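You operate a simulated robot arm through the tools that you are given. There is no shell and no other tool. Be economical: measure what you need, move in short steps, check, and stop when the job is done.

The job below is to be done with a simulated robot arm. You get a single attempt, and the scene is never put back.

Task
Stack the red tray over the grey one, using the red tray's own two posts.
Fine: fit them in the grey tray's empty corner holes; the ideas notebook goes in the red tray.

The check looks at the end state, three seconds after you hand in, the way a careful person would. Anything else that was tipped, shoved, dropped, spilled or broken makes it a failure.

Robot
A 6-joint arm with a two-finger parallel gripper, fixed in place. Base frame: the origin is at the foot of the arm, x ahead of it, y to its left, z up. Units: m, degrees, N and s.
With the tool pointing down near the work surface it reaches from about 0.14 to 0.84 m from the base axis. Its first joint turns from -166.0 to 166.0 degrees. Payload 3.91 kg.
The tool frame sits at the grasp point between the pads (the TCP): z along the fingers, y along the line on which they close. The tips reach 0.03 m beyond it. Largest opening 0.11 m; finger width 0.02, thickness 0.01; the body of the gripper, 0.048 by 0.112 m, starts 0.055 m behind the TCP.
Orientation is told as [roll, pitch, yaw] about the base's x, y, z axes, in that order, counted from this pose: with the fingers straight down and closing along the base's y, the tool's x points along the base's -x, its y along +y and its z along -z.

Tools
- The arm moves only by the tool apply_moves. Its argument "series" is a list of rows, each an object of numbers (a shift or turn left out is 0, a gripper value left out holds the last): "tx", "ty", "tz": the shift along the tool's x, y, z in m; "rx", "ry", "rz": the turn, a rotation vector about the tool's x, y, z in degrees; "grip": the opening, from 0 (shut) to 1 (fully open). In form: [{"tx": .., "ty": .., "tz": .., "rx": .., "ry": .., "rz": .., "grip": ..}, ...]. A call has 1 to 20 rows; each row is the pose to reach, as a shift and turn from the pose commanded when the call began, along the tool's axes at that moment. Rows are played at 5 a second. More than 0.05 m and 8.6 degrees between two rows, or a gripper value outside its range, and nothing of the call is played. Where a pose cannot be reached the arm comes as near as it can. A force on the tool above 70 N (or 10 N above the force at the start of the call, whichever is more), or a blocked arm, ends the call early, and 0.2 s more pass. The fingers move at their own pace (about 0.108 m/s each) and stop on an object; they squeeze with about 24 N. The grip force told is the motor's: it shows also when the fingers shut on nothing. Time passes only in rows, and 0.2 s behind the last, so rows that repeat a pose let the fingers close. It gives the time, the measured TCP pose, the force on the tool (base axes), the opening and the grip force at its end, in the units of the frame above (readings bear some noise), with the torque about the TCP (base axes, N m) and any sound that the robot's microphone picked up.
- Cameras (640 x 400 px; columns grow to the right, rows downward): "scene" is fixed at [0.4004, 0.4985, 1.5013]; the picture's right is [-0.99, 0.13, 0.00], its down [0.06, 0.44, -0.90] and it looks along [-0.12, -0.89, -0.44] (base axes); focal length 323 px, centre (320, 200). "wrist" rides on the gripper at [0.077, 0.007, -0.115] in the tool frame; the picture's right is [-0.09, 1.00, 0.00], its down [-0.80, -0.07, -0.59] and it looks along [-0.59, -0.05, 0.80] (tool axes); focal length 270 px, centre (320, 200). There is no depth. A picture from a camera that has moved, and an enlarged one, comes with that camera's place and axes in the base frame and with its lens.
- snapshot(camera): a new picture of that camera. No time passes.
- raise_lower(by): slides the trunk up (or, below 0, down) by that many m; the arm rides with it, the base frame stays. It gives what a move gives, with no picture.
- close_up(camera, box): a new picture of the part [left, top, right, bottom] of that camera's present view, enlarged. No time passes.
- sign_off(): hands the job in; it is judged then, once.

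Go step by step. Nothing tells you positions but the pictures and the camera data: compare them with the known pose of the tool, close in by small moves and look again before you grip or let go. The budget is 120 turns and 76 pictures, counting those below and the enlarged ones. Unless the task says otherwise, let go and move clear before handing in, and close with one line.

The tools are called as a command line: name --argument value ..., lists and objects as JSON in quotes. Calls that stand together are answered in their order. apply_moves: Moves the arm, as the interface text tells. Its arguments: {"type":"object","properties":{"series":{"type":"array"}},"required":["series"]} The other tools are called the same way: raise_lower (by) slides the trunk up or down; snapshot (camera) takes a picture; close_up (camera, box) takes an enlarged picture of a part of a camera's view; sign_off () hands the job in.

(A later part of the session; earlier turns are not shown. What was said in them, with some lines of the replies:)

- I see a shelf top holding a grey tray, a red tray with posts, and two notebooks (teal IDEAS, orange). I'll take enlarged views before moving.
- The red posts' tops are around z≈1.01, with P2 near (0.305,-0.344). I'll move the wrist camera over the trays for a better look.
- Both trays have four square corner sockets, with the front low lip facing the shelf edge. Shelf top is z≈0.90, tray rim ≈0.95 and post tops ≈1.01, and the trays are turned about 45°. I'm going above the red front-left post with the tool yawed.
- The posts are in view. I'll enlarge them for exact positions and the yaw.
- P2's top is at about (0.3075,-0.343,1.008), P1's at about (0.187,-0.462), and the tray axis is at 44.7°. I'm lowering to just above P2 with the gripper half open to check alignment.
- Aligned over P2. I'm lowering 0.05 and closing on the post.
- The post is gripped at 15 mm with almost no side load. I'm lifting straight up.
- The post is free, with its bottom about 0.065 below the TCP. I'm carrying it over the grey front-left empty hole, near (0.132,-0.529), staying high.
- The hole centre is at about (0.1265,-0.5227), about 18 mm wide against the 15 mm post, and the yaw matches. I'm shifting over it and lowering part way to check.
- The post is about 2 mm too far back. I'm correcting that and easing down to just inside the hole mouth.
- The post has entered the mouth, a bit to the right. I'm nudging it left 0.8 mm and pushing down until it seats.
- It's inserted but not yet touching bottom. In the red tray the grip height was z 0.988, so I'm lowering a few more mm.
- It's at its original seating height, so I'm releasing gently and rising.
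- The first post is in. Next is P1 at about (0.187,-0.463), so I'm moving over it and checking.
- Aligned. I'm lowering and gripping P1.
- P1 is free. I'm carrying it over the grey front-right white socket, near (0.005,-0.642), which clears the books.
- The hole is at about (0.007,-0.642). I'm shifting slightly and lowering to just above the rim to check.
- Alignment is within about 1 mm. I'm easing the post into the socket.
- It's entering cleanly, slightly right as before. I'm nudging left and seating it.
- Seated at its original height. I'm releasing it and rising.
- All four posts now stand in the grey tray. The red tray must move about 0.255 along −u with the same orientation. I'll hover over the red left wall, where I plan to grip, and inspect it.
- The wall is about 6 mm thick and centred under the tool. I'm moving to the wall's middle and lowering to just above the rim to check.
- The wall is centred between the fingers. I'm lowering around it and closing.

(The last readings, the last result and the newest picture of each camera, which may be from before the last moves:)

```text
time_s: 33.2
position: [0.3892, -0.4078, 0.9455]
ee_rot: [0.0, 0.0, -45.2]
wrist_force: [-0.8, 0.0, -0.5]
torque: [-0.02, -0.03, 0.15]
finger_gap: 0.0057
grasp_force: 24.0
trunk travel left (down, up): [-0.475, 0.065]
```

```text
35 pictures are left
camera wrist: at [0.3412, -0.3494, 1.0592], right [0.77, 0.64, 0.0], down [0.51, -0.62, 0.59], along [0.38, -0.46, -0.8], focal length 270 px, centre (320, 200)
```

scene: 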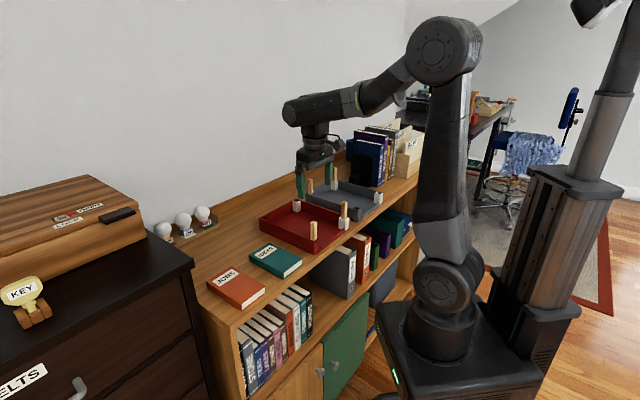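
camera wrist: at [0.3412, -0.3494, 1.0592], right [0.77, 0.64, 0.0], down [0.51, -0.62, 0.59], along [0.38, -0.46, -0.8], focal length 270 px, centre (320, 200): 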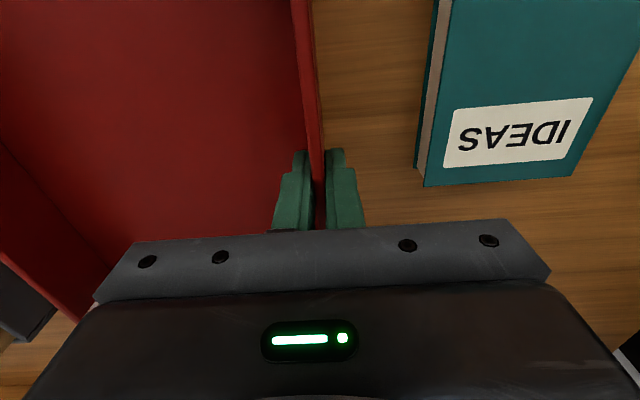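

The wall is gripped at 5.7 mm. I'm lifting a little to check weight and sag.

apply_moves --series '[{"tz": -0.005}, {"tz": -0.015}, {"tz": -0.03}, {"tz": -0.03}]'

close_up --camera "scene" --box '[240, 130, 400, 260]'

```text
time_s: 34.2
position: [0.3902, -0.4094, 0.9741]
ee_rot: [0.0, 0.0, -45.2]
wrist_force: [0.6, 0.1, -2.1]
torque: [0.18, -0.18, 0.02]
finger_gap: 0.0057
grasp_force: 23.7
trunk travel left (down, up): [-0.475, 0.065]
```

```text
3.08 times, centred on (320, 195) of scene
camera zoom: at [0.4004, 0.4985, 1.5013], right [-0.99, 0.13, 0.0], down [0.06, 0.44, -0.9], along [-0.12, -0.89, -0.44], focal length 993 px, centre (320, 215)
```

zoom: 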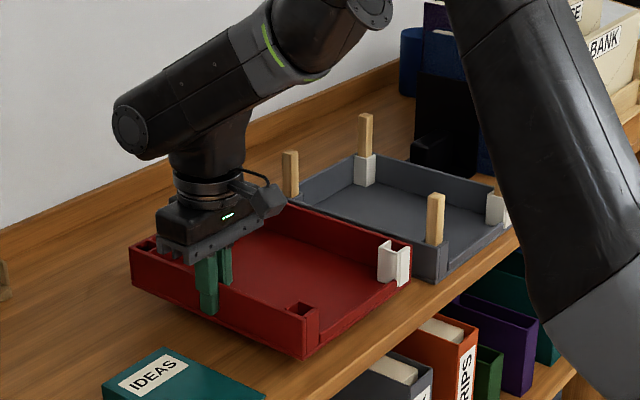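

The tray is light, about 0.2 kg, and looks level. I'm lifting well above the posts.

apply_moves --series '[{"tz": -0.02}, {"tz": -0.04}, {"tz": -0.06}, {"tz": -0.08}, {"tz": -0.1}, {"tz": -0.12}, {"tz": -0.13}, {"tz": -0.13}]'

close_up --camera "scene" --box '[220, 110, 400, 250]'

snapshot --camera "wrist"

```text
time_s: 36.0
position: [0.3898, -0.4097, 1.105]
ee_rot: [0.0, 0.0, -45.2]
wrist_force: [-0.4, -0.6, -2.6]
torque: [0.17, -0.16, -0.02]
finger_gap: 0.0057
grasp_force: 24.2
trunk travel left (down, up): [-0.475, 0.065]
```

```text
2.86 times, centred on (310, 180) of scene
camera zoom: at [0.4004, 0.4985, 1.5013], right [-0.99, 0.13, 0.0], down [0.06, 0.44, -0.9], along [-0.12, -0.89, -0.44], focal length 922 px, centre (349, 257)
```

zoom: 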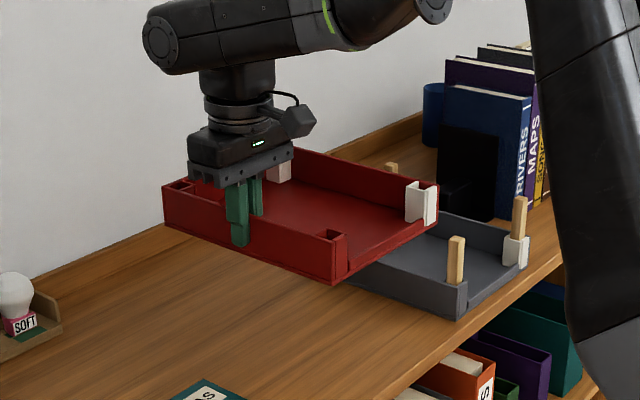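

```text
32 pictures are left
camera wrist: at [0.3411, -0.3495, 1.2188], right [0.77, 0.64, 0.0], down [0.51, -0.62, 0.59], along [0.38, -0.46, -0.8], focal length 270 px, centre (320, 200)
```

wrist: 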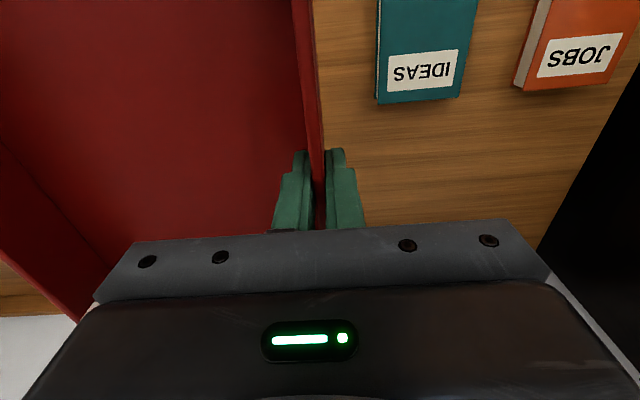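

The tray is held level. I'm translating it along −u by 0.255 above the grey posts.

apply_moves --series '[{"ty": -0.035}, {"ty": -0.07}, {"ty": -0.105}, {"ty": -0.14}, {"ty": -0.175}, {"ty": -0.21}, {"ty": -0.24}, {"ty": -0.2553}, {"ty": -0.2553}, {"ty": -0.2553}]'

close_up --camera "scene" --box '[280, 110, 410, 230]'

snapshot --camera "wrist"

```text
time_s: 38.2
position: [0.2096, -0.5898, 1.1031]
ee_rot: [0.0, -0.1, -45.3]
wrist_force: [0.1, -0.2, -3.2]
torque: [0.21, -0.18, -0.03]
finger_gap: 0.0057
grasp_force: 24.2
trunk travel left (down, up): [-0.475, 0.065]
```

```text
3.33 times, centred on (345, 170) of scene
camera zoom: at [0.4004, 0.4985, 1.5013], right [-0.99, 0.13, 0.0], down [0.06, 0.44, -0.9], along [-0.12, -0.89, -0.44], focal length 1076 px, centre (237, 300)
```

zoom: 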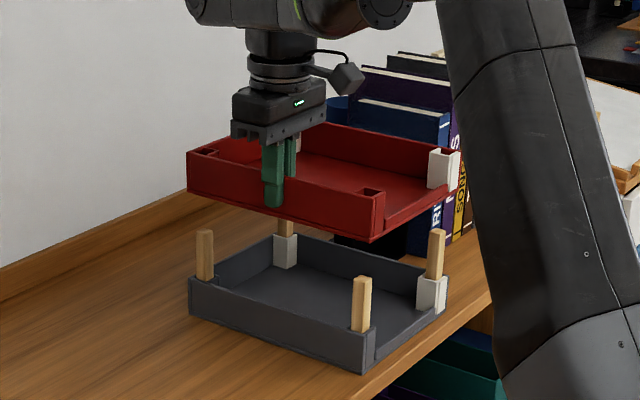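

```text
30 pictures are left
camera wrist: at [0.1598, -0.5295, 1.2182], right [0.77, 0.64, 0.0], down [0.51, -0.62, 0.59], along [0.38, -0.46, -0.8], focal length 270 px, centre (320, 200)
```

wrist: 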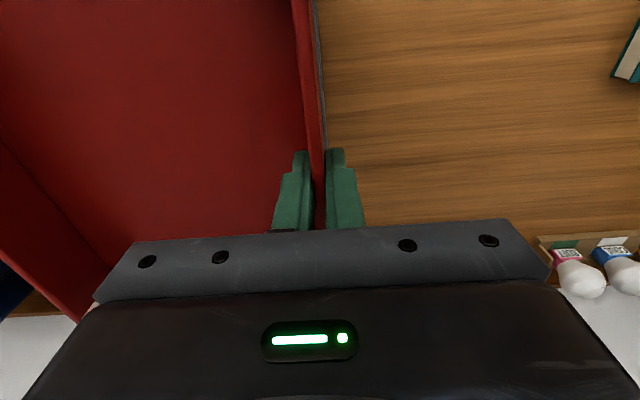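

The red tray is over the grey one. I'll enlarge to compare corners before lowering.

close_up --camera "scene" --box '[325, 150, 385, 225]'

close_up --camera "scene" --box '[325, 190, 375, 225]'

close_up --camera "wrist" --box '[270, 0, 350, 60]'

```text
5.33 times, centred on (355, 188) of scene
camera zoom: at [0.4004, 0.4985, 1.5013], right [-0.99, 0.13, 0.0], down [0.06, 0.44, -0.9], along [-0.12, -0.89, -0.44], focal length 1721 px, centre (133, 267)
```

zoom: 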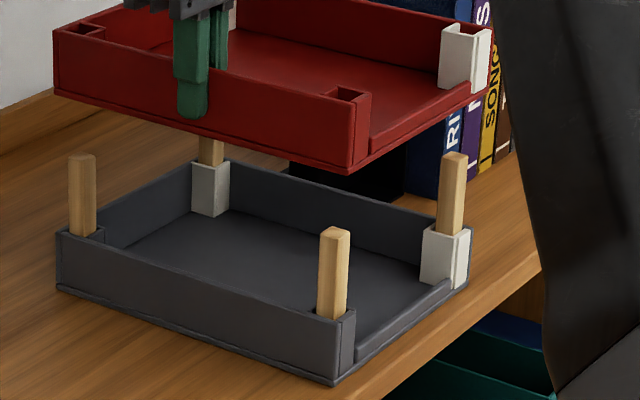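

```text
11.43 times, centred on (350, 208) of scene
camera zoom: at [0.4004, 0.4985, 1.5013], right [-0.99, 0.13, 0.0], down [0.06, 0.44, -0.9], along [-0.12, -0.89, -0.44], focal length 3688 px, centre (-23, 114)
```

zoom: 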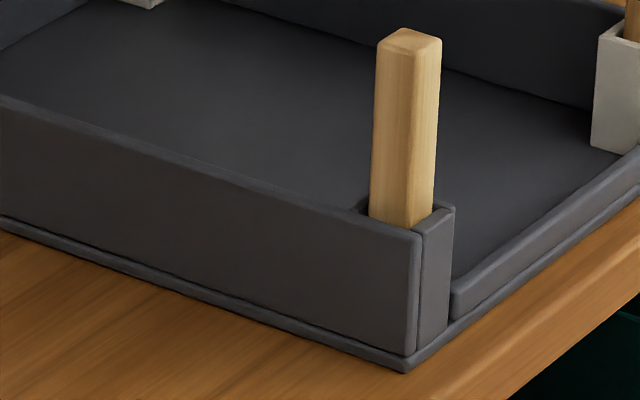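

```text
6.67 times, centred on (310, 30) of wrist
camera zoom: at [0.1598, -0.5295, 1.2182], right [0.77, 0.64, 0.0], down [0.51, -0.62, 0.59], along [0.38, -0.46, -0.8], focal length 1802 px, centre (387, 1333)
```

zoom: 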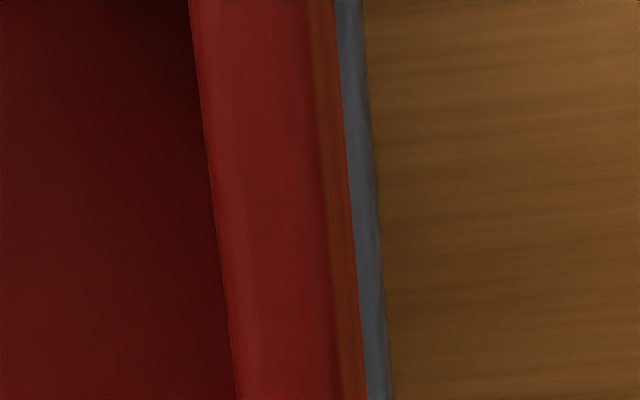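

Both ends look aligned within 2 mm, with the red tray possibly a hair forward. I'm lowering to just above the post tops with a 0.8 mm rearward trim, then looking again.

apply_moves --series '[{"tx": -0.0008, "tz": 0.01}, {"tx": -0.0008, "tz": 0.02}, {"tx": -0.0008, "tz": 0.03}, {"tx": -0.0008, "tz": 0.04}, {"tx": -0.0008, "tz": 0.04}]'

close_up --camera "scene" --box '[325, 150, 385, 225]'

close_up --camera "scene" --box '[325, 175, 375, 210]'

```text
time_s: 39.4
position: [0.2099, -0.5898, 1.0634]
ee_rot: [-0.1, -0.1, -45.2]
wrist_force: [-0.7, 0.1, -2.2]
torque: [0.21, -0.14, -0.01]
finger_gap: 0.0059
grasp_force: 24.0
trunk travel left (down, up): [-0.475, 0.065]
```

```text
5.33 times, centred on (355, 188) of scene
camera zoom: at [0.4004, 0.4985, 1.5013], right [-0.99, 0.13, 0.0], down [0.06, 0.44, -0.9], along [-0.12, -0.89, -0.44], focal length 1721 px, centre (133, 267)
```

zoom: 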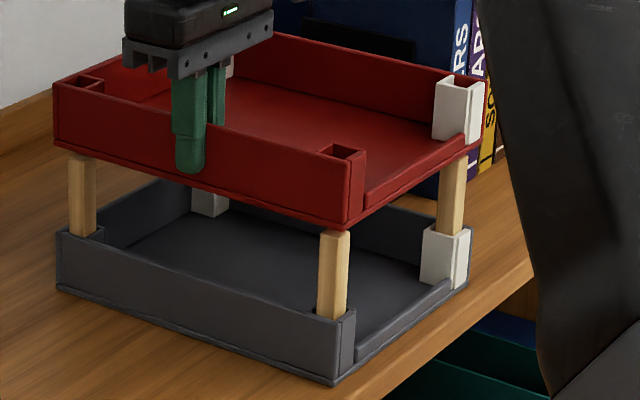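

```text
11.43 times, centred on (350, 192) of scene
camera zoom: at [0.4004, 0.4985, 1.5013], right [-0.99, 0.13, 0.0], down [0.06, 0.44, -0.9], along [-0.12, -0.89, -0.44], focal length 3688 px, centre (-23, 286)
```

zoom: 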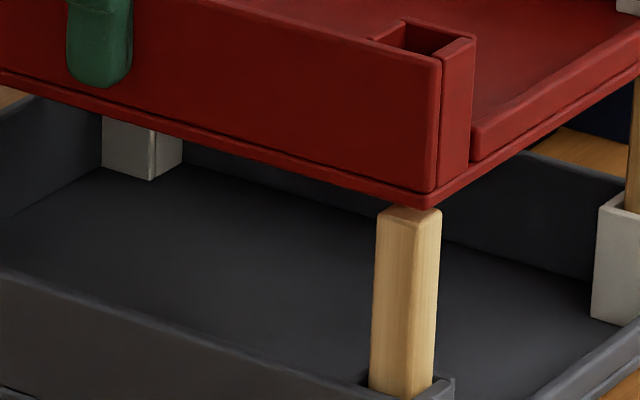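

The corners align to within about 1 mm. I'm lowering in small steps and watching the force.

apply_moves --series '[{"tz": 0.004}, {"tz": 0.008}, {"tz": 0.012}, {"tz": 0.012}]'

```text
time_s: 40.4
position: [0.2095, -0.5891, 1.0553]
ee_rot: [0.0, -0.2, -45.2]
wrist_force: [0.1, -1.0, 15.2]
torque: [0.24, 0.34, 0.03]
finger_gap: 0.0059
grasp_force: 24.2
trunk travel left (down, up): [-0.475, 0.065]
```

Contact at the post tops gives 15 N, so the tray isn't dropping into recesses yet. I'm backing off to light contact and probing rearward.

apply_moves --series '[{"tz": -0.003}, {"tz": -0.003}]'

close_up --camera "scene" --box '[320, 155, 385, 215]'

```text
time_s: 41.0
position: [0.21, -0.5883, 1.0545]
ee_rot: [-0.1, 0.0, -45.1]
wrist_force: [0.6, -0.8, 2.7]
torque: [-0.48, -0.37, 0.03]
finger_gap: 0.0057
grasp_force: 23.5
trunk travel left (down, up): [-0.475, 0.065]
```

```text
6.67 times, centred on (352, 185) of scene
camera zoom: at [0.4004, 0.4985, 1.5013], right [-0.99, 0.13, 0.0], down [0.06, 0.44, -0.9], along [-0.12, -0.89, -0.44], focal length 2151 px, centre (103, 300)
```

zoom: 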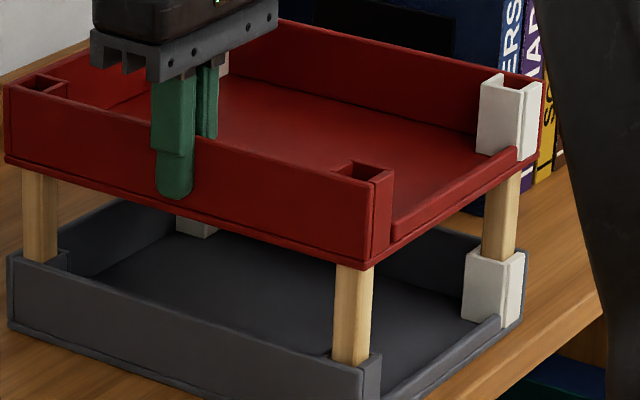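

Contact is now mainly at the back side. I'm probing small rearward and sideways shifts at light contact to feel for recesses.

apply_moves --series '[{"tx": -0.001, "tz": 0.0}, {"tx": -0.001, "tz": 0.002}, {"tx": -0.001, "tz": 0.002}]'

apply_moves --series '[{"tx": 0.001, "tz": -0.001}, {"tx": 0.002, "tz": 0.0}, {"tx": 0.002, "tz": 0.0}]'

apply_moves --series '[{"tx": -0.001, "ty": 0.0, "tz": -0.001}, {"tx": -0.001, "ty": 0.0012, "tz": 0.0}, {"tx": -0.001, "ty": 0.0012, "tz": 0.0}]'

apply_moves --series '[{"ty": -0.0012, "tz": -0.001}, {"ty": -0.0024, "tz": 0.0}, {"ty": -0.0024, "tz": 0.0}]'

```text
time_s: 41.8
position: [0.21, -0.5895, 1.0552]
ee_rot: [-0.1, -0.1, -45.2]
wrist_force: [0.2, -0.3, 11.2]
torque: [-0.07, 0.01, -0.03]
finger_gap: 0.0059
grasp_force: 24.1
trunk travel left (down, up): [-0.475, 0.065]
```

```text
time_s: 42.6
position: [0.2088, -0.5869, 1.0537]
ee_rot: [0.0, -0.1, -45.2]
wrist_force: [2.3, -1.5, 14.8]
torque: [-0.19, 0.15, 0.1]
finger_gap: 0.0057
grasp_force: 24.0
trunk travel left (down, up): [-0.475, 0.065]
```

```text
time_s: 43.4
position: [0.2108, -0.5866, 1.0536]
ee_rot: [0.0, -0.1, -45.2]
wrist_force: [-1.5, -0.9, 16.7]
torque: [-0.2, 0.17, 0.03]
finger_gap: 0.006
grasp_force: 24.0
trunk travel left (down, up): [-0.475, 0.065]
```

```text
time_s: 44.2
position: [0.2099, -0.5886, 1.054]
ee_rot: [-0.1, -0.1, -45.1]
wrist_force: [1.0, 0.0, 15.3]
torque: [-0.22, -0.03, 0.02]
finger_gap: 0.0058
grasp_force: 23.8
trunk travel left (down, up): [-0.475, 0.065]
```

No drop-in anywhere. I'll lift the tray up and tilt it to look at its underside with the scene camera.

apply_moves --series '[{"ty": 0.0012, "tz": -0.02}, {"ty": 0.0012, "tz": -0.05}, {"ty": 0.0012, "tz": -0.09}, {"ty": 0.0012, "tz": -0.13}, {"ty": 0.0012, "tz": -0.17}, {"ty": 0.0012, "tz": -0.21}, {"ty": 0.0012, "tz": -0.25}, {"ty": 0.0012, "tz": -0.25}]'

close_up --camera "scene" --box '[270, 70, 410, 230]'

```text
time_s: 46.0
position: [0.2087, -0.5904, 1.3019]
ee_rot: [0.0, 0.0, -45.2]
wrist_force: [0.6, 0.0, -2.5]
torque: [0.18, -0.16, -0.04]
finger_gap: 0.0058
grasp_force: 23.6
trunk travel left (down, up): [-0.475, 0.065]
```

```text
2.50 times, centred on (340, 150) of scene
camera zoom: at [0.4004, 0.4985, 1.5013], right [-0.99, 0.13, 0.0], down [0.06, 0.44, -0.9], along [-0.12, -0.89, -0.44], focal length 807 px, centre (270, 325)
```

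zoom: 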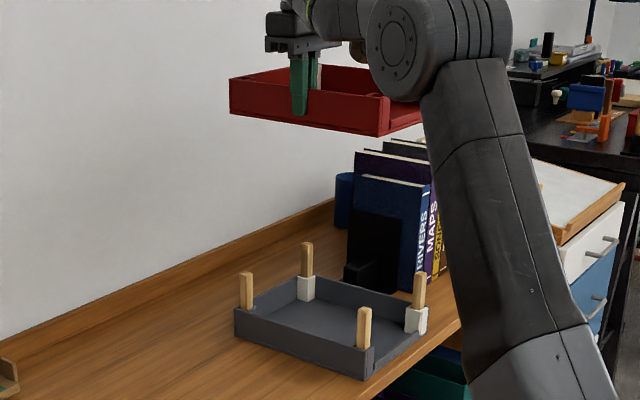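

Posts are still upright. I'm tilting the tray 35° gradually so its underside faces the scene camera.

apply_moves --series '[{"rx": -4}, {"rx": -8}, {"rx": -12}, {"rx": -16}, {"rx": -20}, {"rx": -24}, {"rx": -28}, {"rx": -32}, {"rx": -36}, {"rx": -36}]'

close_up --camera "scene" --box '[310, 70, 400, 150]'

```text
time_s: 48.2
position: [0.2298, -0.5273, 1.2207]
ee_rot: [35.8, -0.3, -45.4]
wrist_force: [0.1, 0.0, -2.6]
torque: [0.15, -0.09, 0.04]
finger_gap: 0.0059
grasp_force: 23.7
out of reach, approached as far as the arm can: row 1, 2, 3, 4, 5, 6, 7, 8, 9, 10
trunk travel left (down, up): [-0.475, 0.065]
```

```text
5.00 times, centred on (355, 110) of scene
camera zoom: at [0.4004, 0.4985, 1.5013], right [-0.99, 0.13, 0.0], down [0.06, 0.44, -0.9], along [-0.12, -0.89, -0.44], focal length 1614 px, centre (145, 650)
```

zoom: 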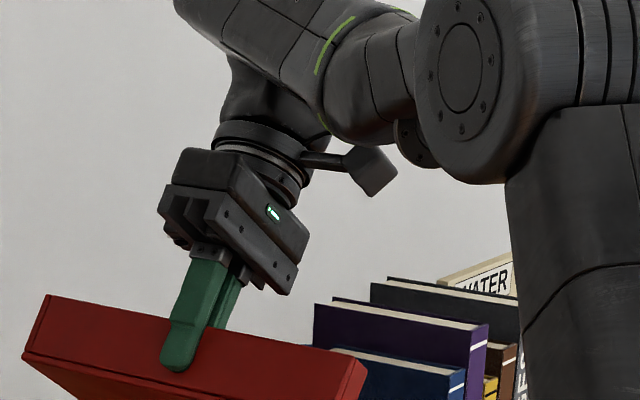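

close_up --camera "scene" --box '[300, 120, 390, 220]'

```text
4.00 times, centred on (345, 170) of scene
camera zoom: at [0.4004, 0.4985, 1.5013], right [-0.99, 0.13, 0.0], down [0.06, 0.44, -0.9], along [-0.12, -0.89, -0.44], focal length 1291 px, centre (220, 320)
```

zoom: 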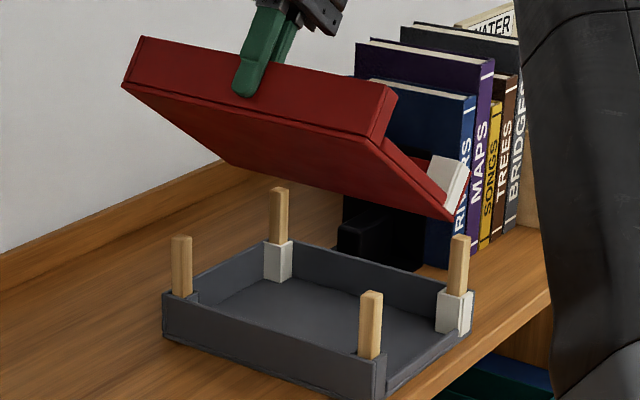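

close_up --camera "scene" --box '[328, 130, 372, 177]'

```text
8.51 times, centred on (350, 154) of scene
camera zoom: at [0.4004, 0.4985, 1.5013], right [-0.99, 0.13, 0.0], down [0.06, 0.44, -0.9], along [-0.12, -0.89, -0.44], focal length 2746 px, centre (65, 596)
```

zoom: 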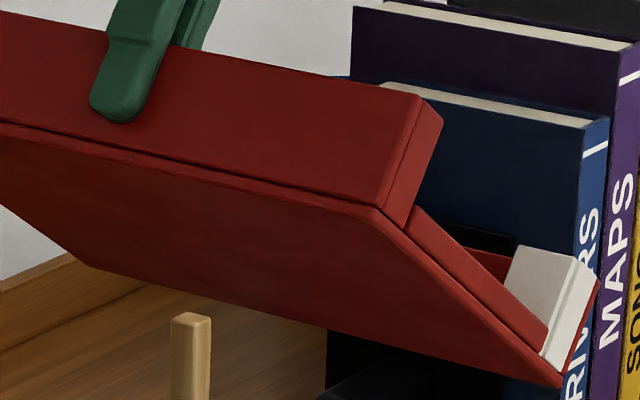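

The underside is flat, so the tray simply rests on the four post tops. I'm untilting.

apply_moves --series '[{"rx": 4}, {"rx": 8}, {"rx": 12}, {"rx": 16}, {"rx": 20}, {"rx": 24}, {"rx": 28}, {"rx": 32}, {"rx": 36}, {"rx": 36}]'

```text
time_s: 50.4
position: [0.2328, -0.5282, 1.2211]
ee_rot: [0.0, 0.0, -45.3]
wrist_force: [-0.6, -0.5, -3.1]
torque: [0.2, -0.14, 0.01]
finger_gap: 0.0056
grasp_force: 23.4
trunk travel left (down, up): [-0.475, 0.065]
```

I'm moving back over the grey posts at moderate height.

apply_moves --series '[{"tx": -0.0135, "ty": -0.03}, {"tx": -0.0271, "ty": -0.0596}, {"tx": -0.0271, "ty": -0.0596, "tz": 0.04}, {"tx": -0.0271, "ty": -0.0596, "tz": 0.08}, {"tx": -0.0271, "ty": -0.0596, "tz": 0.12}, {"tx": -0.0271, "ty": -0.0596, "tz": 0.145}, {"tx": -0.0271, "ty": -0.0596, "tz": 0.145}]'

apply_moves --series '[{"tz": 0}]'

apply_moves --series '[{"tz": 0}]'

close_up --camera "scene" --box '[320, 155, 385, 225]'

close_up --camera "wrist" --box '[270, 0, 350, 60]'

```text
time_s: 52.0
position: [0.2084, -0.588, 1.0768]
ee_rot: [0.0, 0.0, -45.2]
wrist_force: [0.9, -0.2, -2.3]
torque: [0.2, -0.16, 0.0]
finger_gap: 0.0056
grasp_force: 24.2
trunk travel left (down, up): [-0.475, 0.065]
```

```text
time_s: 52.4
position: [0.2089, -0.5881, 1.0764]
ee_rot: [0.0, 0.0, -45.1]
wrist_force: [0.3, -0.2, -2.3]
torque: [0.22, -0.14, -0.02]
finger_gap: 0.0059
grasp_force: 24.4
trunk travel left (down, up): [-0.475, 0.065]
```

```text
time_s: 52.8
position: [0.2091, -0.5893, 1.0761]
ee_rot: [0.1, -0.1, -45.3]
wrist_force: [-0.3, 0.4, -2.0]
torque: [0.2, -0.16, -0.02]
finger_gap: 0.0057
grasp_force: 24.1
trunk travel left (down, up): [-0.475, 0.065]
```

```text
5.71 times, centred on (352, 190) of scene
camera zoom: at [0.4004, 0.4985, 1.5013], right [-0.99, 0.13, 0.0], down [0.06, 0.44, -0.9], along [-0.12, -0.89, -0.44], focal length 1844 px, centre (134, 257)
```

zoom: 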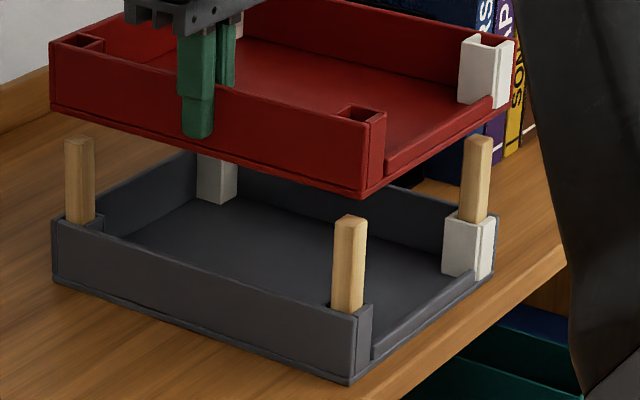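

```text
6.67 times, centred on (310, 30) of wrist
camera zoom: at [0.1596, -0.5292, 1.1911], right [0.77, 0.64, 0.0], down [0.51, -0.62, 0.59], along [0.38, -0.46, -0.8], focal length 1802 px, centre (387, 1333)
```

zoom: 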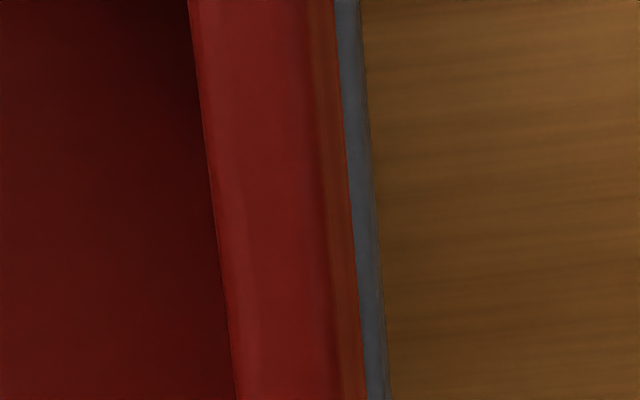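

Aligned to within about 1 mm again. I'm trimming rearward 1 mm and lowering to light contact on the posts.

apply_moves --series '[{"tx": -0.0006, "tz": 0.006}, {"tx": -0.0012, "tz": 0.012}, {"tx": -0.0012, "tz": 0.018}, {"tx": -0.0012, "tz": 0.021}, {"tx": -0.0012, "tz": 0.022}, {"tx": -0.0012, "tz": 0.022}]'

close_up --camera "scene" --box '[320, 155, 385, 225]'

```text
time_s: 54.2
position: [0.2094, -0.5895, 1.0549]
ee_rot: [0.1, 0.0, -45.3]
wrist_force: [0.5, -0.4, -0.9]
torque: [-0.1, -0.11, 0.02]
finger_gap: 0.0058
grasp_force: 24.1
trunk travel left (down, up): [-0.475, 0.065]
```

```text
5.71 times, centred on (352, 190) of scene
camera zoom: at [0.4004, 0.4985, 1.5013], right [-0.99, 0.13, 0.0], down [0.06, 0.44, -0.9], along [-0.12, -0.89, -0.44], focal length 1844 px, centre (134, 257)
```

zoom: 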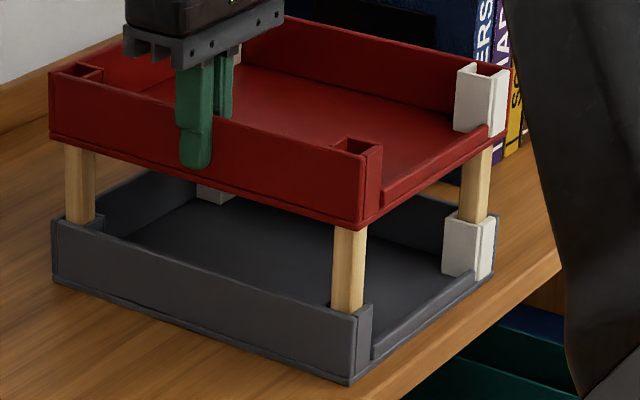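

Touching lightly. I'm lowering 1 mm more, opening and rising straight up.

apply_moves --series '[{"tz": 0.001}, {"tz": 0.001, "grip": 0.06}, {"tz": 0.001, "grip": 0.12}, {"tz": 0.001, "grip": 0.25}, {"tz": 0.001, "grip": 0.32}, {"tz": 0.001, "grip": 0.32}]'

apply_moves --series '[{"tz": -0.01}, {"tz": -0.03}, {"tz": -0.06}, {"tz": -0.1}, {"tz": -0.13}, {"tz": -0.13}]'

close_up --camera "scene" --box '[300, 145, 400, 225]'

snapshot --camera "wrist"

```text
time_s: 55.6
position: [0.2092, -0.5895, 1.0543]
ee_rot: [0.0, -0.1, -45.2]
wrist_force: [0.2, -0.3, 0.7]
torque: [0.01, -0.02, -0.01]
finger_gap: 0.0353
grasp_force: 0.0
trunk travel left (down, up): [-0.475, 0.065]
```

```text
time_s: 57.0
position: [0.2096, -0.5896, 1.1834]
ee_rot: [-0.1, 0.0, -45.2]
wrist_force: [0.2, 0.8, -1.0]
torque: [0.03, 0.02, 0.01]
finger_gap: 0.0354
grasp_force: 0.1
trunk travel left (down, up): [-0.475, 0.065]
```

```text
5.00 times, centred on (350, 185) of scene
camera zoom: at [0.4004, 0.4985, 1.5013], right [-0.99, 0.13, 0.0], down [0.06, 0.44, -0.9], along [-0.12, -0.89, -0.44], focal length 1614 px, centre (170, 275)
```

zoom: 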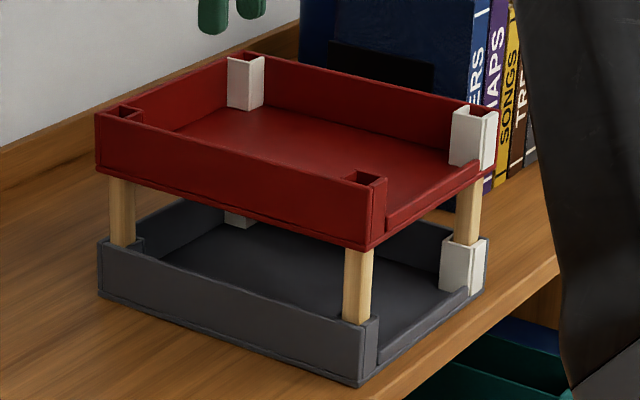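

```text
15 pictures are left
camera wrist: at [0.1609, -0.5306, 1.2985], right [0.77, 0.64, 0.0], down [0.51, -0.62, 0.59], along [0.38, -0.46, -0.8], focal length 270 px, centre (320, 200)
```

wrist: 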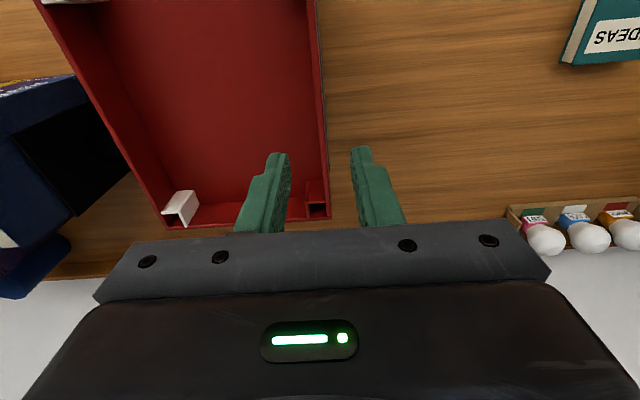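

The red tray sits level on all four posts. The IDEAS notebook is about 0.083 × 0.142, centred near (0.427,-0.300) and aligned with the same axes, so I'm hovering over it with the gripper fully open.

apply_moves --series '[{"tx": 0.0058, "ty": 0.04}, {"tx": 0.0116, "ty": 0.08}, {"tx": 0.0175, "ty": 0.12}, {"tx": 0.0233, "ty": 0.16}, {"tx": 0.0291, "ty": 0.2}, {"tx": 0.035, "ty": 0.24, "tz": 0.015, "grip": 1}, {"tx": 0.041, "ty": 0.28, "tz": 0.03, "grip": 1}, {"tx": 0.0466, "ty": 0.32, "tz": 0.055, "grip": 1}, {"tx": 0.0524, "ty": 0.3587, "tz": 0.083, "grip": 1}, {"tx": 0.0524, "ty": 0.3587, "tz": 0.083, "grip": 1}]'

snapshot --camera "wrist"

```text
time_s: 59.2
position: [0.4273, -0.3, 1.0997]
ee_rot: [0.0, 0.1, -45.1]
wrist_force: [0.8, 0.7, 0.8]
torque: [0.04, 0.01, 0.03]
finger_gap: 0.1099
grasp_force: 0.1
trunk travel left (down, up): [-0.475, 0.065]
```

```text
14 pictures are left
camera wrist: at [0.3772, -0.2402, 1.2149], right [0.77, 0.64, 0.0], down [0.51, -0.62, 0.59], along [0.38, -0.46, -0.8], focal length 270 px, centre (320, 200)
```

wrist: 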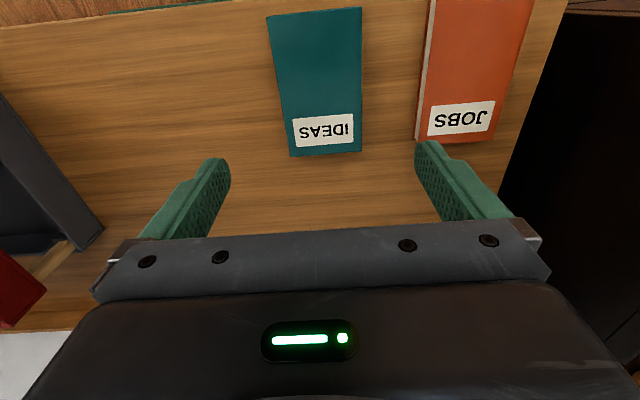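

The centre is confirmed at (0.4275,-0.300), with about 12 mm clearance per side. I'm lowering to just above the notebook to verify.

apply_moves --series '[{"tx": -0.001, "ty": 0.0004, "tz": 0.04}, {"tx": -0.001, "ty": 0.0004, "tz": 0.08}, {"tx": -0.001, "ty": 0.0004, "tz": 0.115}, {"tx": -0.001, "ty": 0.0004, "tz": 0.138}, {"tx": -0.001, "ty": 0.0004, "tz": 0.138}]'

snapshot --camera "wrist"

close_up --camera "scene" --box '[190, 190, 330, 310]'

```text
time_s: 60.4
position: [0.4284, -0.3004, 0.9614]
ee_rot: [0.0, 0.0, -45.2]
wrist_force: [-0.7, -0.2, -0.5]
torque: [-0.01, 0.0, 0.0]
finger_gap: 0.1099
grasp_force: 0.1
trunk travel left (down, up): [-0.475, 0.065]
```

```text
13 pictures are left
camera wrist: at [0.3791, -0.2408, 1.0765], right [0.77, 0.64, 0.0], down [0.51, -0.62, 0.59], along [0.38, -0.46, -0.8], focal length 270 px, centre (320, 200)
```

wrist: 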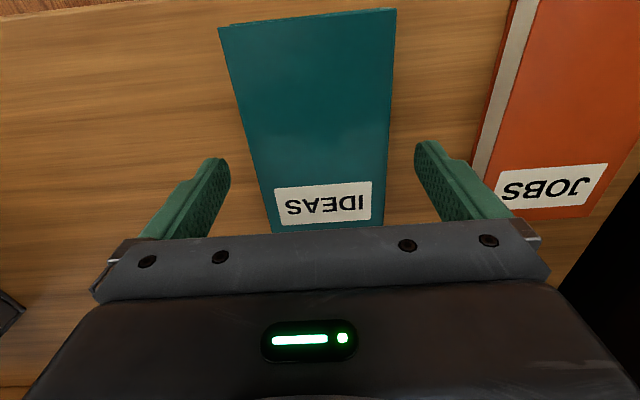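

```text
3.33 times, centred on (260, 250) of scene
camera zoom: at [0.4004, 0.4985, 1.5013], right [-0.99, 0.13, 0.0], down [0.06, 0.44, -0.9], along [-0.12, -0.89, -0.44], focal length 1076 px, centre (520, 33)
```

zoom: 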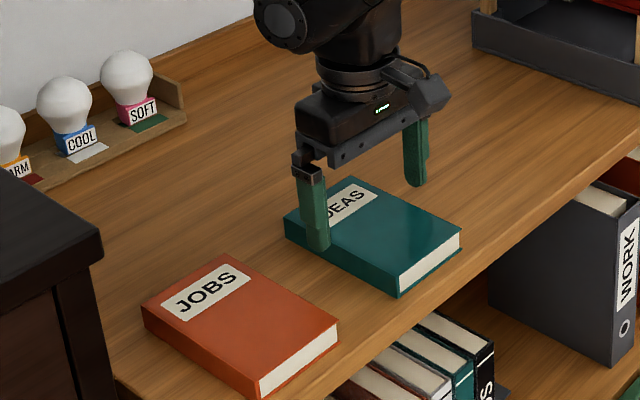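

Centred with JOBS clear. I'm lowering to grip height and closing.

apply_moves --series '[{"tz": 0.012}, {"tz": 0.022}, {"tz": 0.0275}, {"tz": 0.0275}]'

apply_moves --series '[{"grip": 0.85}, {"grip": 0.78}, {"grip": 0.7}, {"grip": 0.6}, {"grip": 0.6}]'

```text
time_s: 61.4
position: [0.4297, -0.2987, 0.9337]
ee_rot: [0.0, 0.0, -45.1]
wrist_force: [-0.3, -0.3, 0.7]
torque: [0.03, 0.0, 0.02]
finger_gap: 0.1097
grasp_force: 0.0
trunk travel left (down, up): [-0.475, 0.065]
```

```text
time_s: 62.6
position: [0.4279, -0.2992, 0.9356]
ee_rot: [0.0, -0.1, -45.2]
wrist_force: [-0.3, -0.9, 0.4]
torque: [0.1, -0.01, 0.03]
finger_gap: 0.0847
grasp_force: 24.3
trunk travel left (down, up): [-0.475, 0.065]
```

Gripped at 84.7 mm. I'm lifting.

apply_moves --series '[{"tz": -0.01}, {"tz": -0.03}, {"tz": -0.06}, {"tz": -0.1}, {"tz": -0.14}, {"tz": -0.18}, {"tz": -0.215}, {"tz": -0.215}]'

snapshot --camera "wrist"

```text
time_s: 64.4
position: [0.428, -0.3007, 1.15]
ee_rot: [0.0, 0.0, -45.2]
wrist_force: [-0.1, 0.3, -2.2]
torque: [0.0, 0.0, 0.0]
finger_gap: 0.0846
grasp_force: 23.9
trunk travel left (down, up): [-0.475, 0.065]
```

```text
11 pictures are left
camera wrist: at [0.3793, -0.2408, 1.2652], right [0.77, 0.64, 0.0], down [0.51, -0.62, 0.59], along [0.38, -0.46, -0.8], focal length 270 px, centre (320, 200)
```

wrist: 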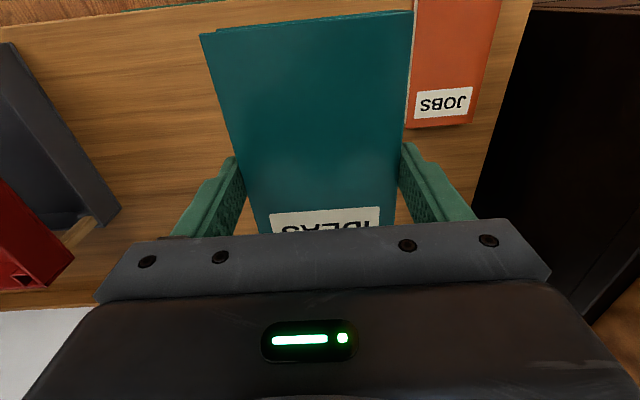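

Held level. I'm carrying it to above the red tray's centre, about (0.143,-0.660).

apply_moves --series '[{"tx": -0.0049, "ty": -0.0414}, {"tx": -0.0098, "ty": -0.0828}, {"tx": -0.0147, "ty": -0.1243}, {"tx": -0.0196, "ty": -0.1657}, {"tx": -0.0245, "ty": -0.2071}, {"tx": -0.0295, "ty": -0.2485}, {"tx": -0.0344, "ty": -0.29}, {"tx": -0.0393, "ty": -0.3313}, {"tx": -0.0442, "ty": -0.3728}, {"tx": -0.0491, "ty": -0.4142}, {"tx": -0.054, "ty": -0.4556}, {"tx": -0.054, "ty": -0.4556}]'

snapshot --camera "wrist"

close_up --camera "scene" --box '[290, 110, 410, 220]'

```text
time_s: 67.0
position: [0.1426, -0.6597, 1.1499]
ee_rot: [0.0, 0.0, -45.2]
wrist_force: [-0.9, 0.2, -1.6]
torque: [0.01, -0.03, 0.04]
finger_gap: 0.0847
grasp_force: 23.8
trunk travel left (down, up): [-0.475, 0.065]
```

```text
10 pictures are left
camera wrist: at [0.0933, -0.6002, 1.2643], right [0.77, 0.64, 0.0], down [0.51, -0.62, 0.59], along [0.38, -0.46, -0.8], focal length 270 px, centre (320, 200)
```

wrist: 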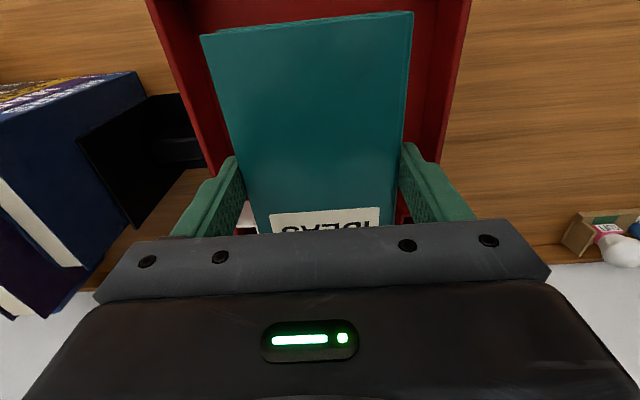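

```text
3.64 times, centred on (350, 165) of scene
camera zoom: at [0.4004, 0.4985, 1.5013], right [-0.99, 0.13, 0.0], down [0.06, 0.44, -0.9], along [-0.12, -0.89, -0.44], focal length 1173 px, centre (211, 327)
```

zoom: 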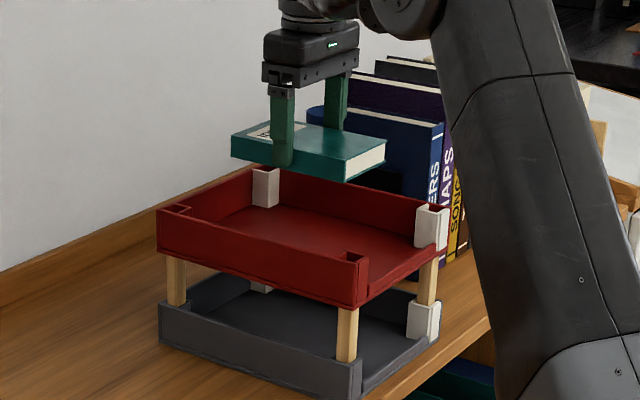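

Book is over the tray interior. I'm lowering to just above the floor.

apply_moves --series '[{"tz": 0.025}, {"tz": 0.05}, {"tz": 0.07}, {"tz": 0.085}, {"tz": 0.09}, {"tz": 0.09}]'

close_up --camera "scene" --box '[300, 130, 400, 220]'

apply_moves --series '[{"tz": 0.002}, {"tz": 0.004}, {"tz": 0.004}]'

```text
time_s: 68.4
position: [0.144, -0.6604, 1.06]
ee_rot: [0.0, 0.0, -45.2]
wrist_force: [0.4, -0.7, -2.3]
torque: [-0.01, 0.0, 0.01]
finger_gap: 0.0847
grasp_force: 24.4
trunk travel left (down, up): [-0.475, 0.065]
```

```text
4.44 times, centred on (350, 175) of scene
camera zoom: at [0.4004, 0.4985, 1.5013], right [-0.99, 0.13, 0.0], down [0.06, 0.44, -0.9], along [-0.12, -0.89, -0.44], focal length 1434 px, centre (187, 311)
```

zoom: 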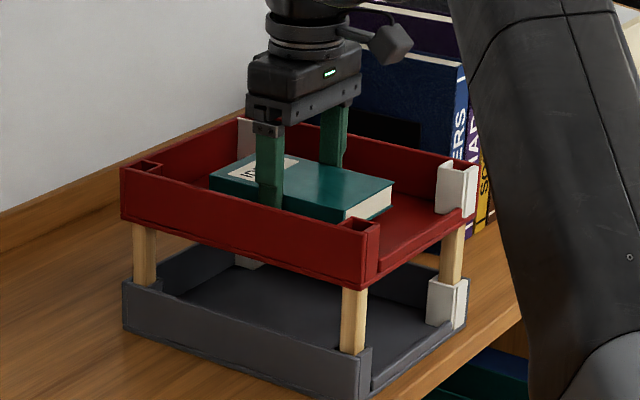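

```text
time_s: 69.2
position: [0.143, -0.6599, 1.0561]
ee_rot: [0.0, 0.1, -45.2]
wrist_force: [-0.2, 0.5, -2.0]
torque: [-0.02, -0.01, -0.04]
finger_gap: 0.0843
grasp_force: 24.2
trunk travel left (down, up): [-0.475, 0.065]
```

Not touching yet, so I'm continuing in 1–2 mm steps.

apply_moves --series '[{"tz": 0.001}, {"tz": 0.002}, {"tz": 0.003}, {"tz": 0.003}]'

apply_moves --series '[{"tz": 0.001}, {"tz": 0.0015}, {"tz": 0.0015}]'

```text
time_s: 70.2
position: [0.1426, -0.66, 1.0522]
ee_rot: [-0.1, 0.0, -45.2]
wrist_force: [-0.4, 0.0, -3.5]
torque: [-0.01, -0.01, 0.01]
finger_gap: 0.0847
grasp_force: 23.9
trunk travel left (down, up): [-0.475, 0.065]
```

```text
time_s: 71.0
position: [0.1424, -0.6592, 1.0504]
ee_rot: [0.0, 0.0, -45.2]
wrist_force: [0.1, -1.4, -2.5]
torque: [-0.02, 0.01, 0.02]
finger_gap: 0.0847
grasp_force: 23.7
trunk travel left (down, up): [-0.475, 0.065]
```

apply_moves --series '[{"tz": 0.001}, {"tz": 0.001}]'

apply_moves --series '[{"tz": 0.001}, {"tz": 0.001}]'

```text
time_s: 71.6
position: [0.143, -0.6604, 1.0506]
ee_rot: [0.0, 0.0, -45.2]
wrist_force: [0.1, -0.3, -0.2]
torque: [0.1, 0.0, -0.03]
finger_gap: 0.0848
grasp_force: 24.5
trunk travel left (down, up): [-0.475, 0.065]
```

```text
time_s: 72.2
position: [0.1427, -0.6588, 1.0515]
ee_rot: [-0.1, -0.1, -45.2]
wrist_force: [0.2, -2.0, 7.7]
torque: [0.44, 0.14, 0.03]
finger_gap: 0.0846
grasp_force: 24.2
trunk travel left (down, up): [-0.475, 0.065]
```

It has touched the floor. I'm easing off 1 mm, opening slightly and rising straight up.

apply_moves --series '[{"tz": -0.001}, {"tz": -0.001, "grip": 0.8}, {"tz": -0.001, "grip": 0.86}, {"tz": -0.001, "grip": 0.9}, {"tz": -0.001, "grip": 0.9}, {"tz": -0.015, "grip": 0.9}, {"tz": -0.04, "grip": 0.9}, {"tz": -0.08, "grip": 0.9}, {"tz": -0.12, "grip": 0.9}, {"tz": -0.16, "grip": 0.9}, {"tz": -0.16, "grip": 0.9}]'

apply_moves --series '[{"ty": 0.04}, {"ty": 0.08}, {"ty": 0.12}, {"tx": 0.03, "ty": 0.15}, {"tx": 0.06, "ty": 0.18}, {"tx": 0.06, "ty": 0.18}]'

close_up --camera "scene" --box '[300, 130, 400, 220]'

snapshot --camera "scene"

```text
time_s: 74.6
position: [0.1428, -0.6585, 1.2098]
ee_rot: [-0.1, 0.0, -45.2]
wrist_force: [-0.1, -0.3, 1.1]
torque: [-0.02, 0.0, 0.03]
finger_gap: 0.0991
grasp_force: 0.1
trunk travel left (down, up): [-0.475, 0.065]
```

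```text
time_s: 76.0
position: [0.2286, -0.4902, 1.2109]
ee_rot: [-0.1, 0.0, -45.2]
wrist_force: [-0.3, -0.3, -0.7]
torque: [0.02, 0.0, 0.01]
finger_gap: 0.0989
grasp_force: 0.0
trunk travel left (down, up): [-0.475, 0.065]
```

```text
4.44 times, centred on (350, 175) of scene
camera zoom: at [0.4004, 0.4985, 1.5013], right [-0.99, 0.13, 0.0], down [0.06, 0.44, -0.9], along [-0.12, -0.89, -0.44], focal length 1434 px, centre (187, 311)
```

zoom: 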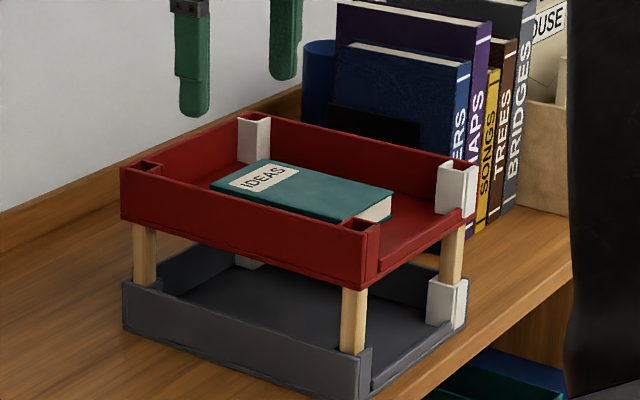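

```text
6 pictures are left
```

scene: 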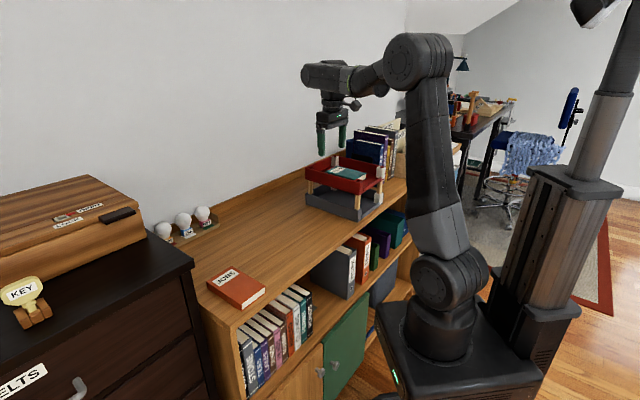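

The red tray rests level on four posts in the grey tray, IDEAS lies in it, nothing else I can see was disturbed and the arm is clear. I'm handing in.

sign_off

```text
The job is handed in.
```

The red tray is stacked over the grey one, with its own two posts fitted in the grey tray's empty corner holes, and the IDEAS notebook is in the red tray. The red tray's underside is flat, so it rests on the four post tops instead of locking onto them.
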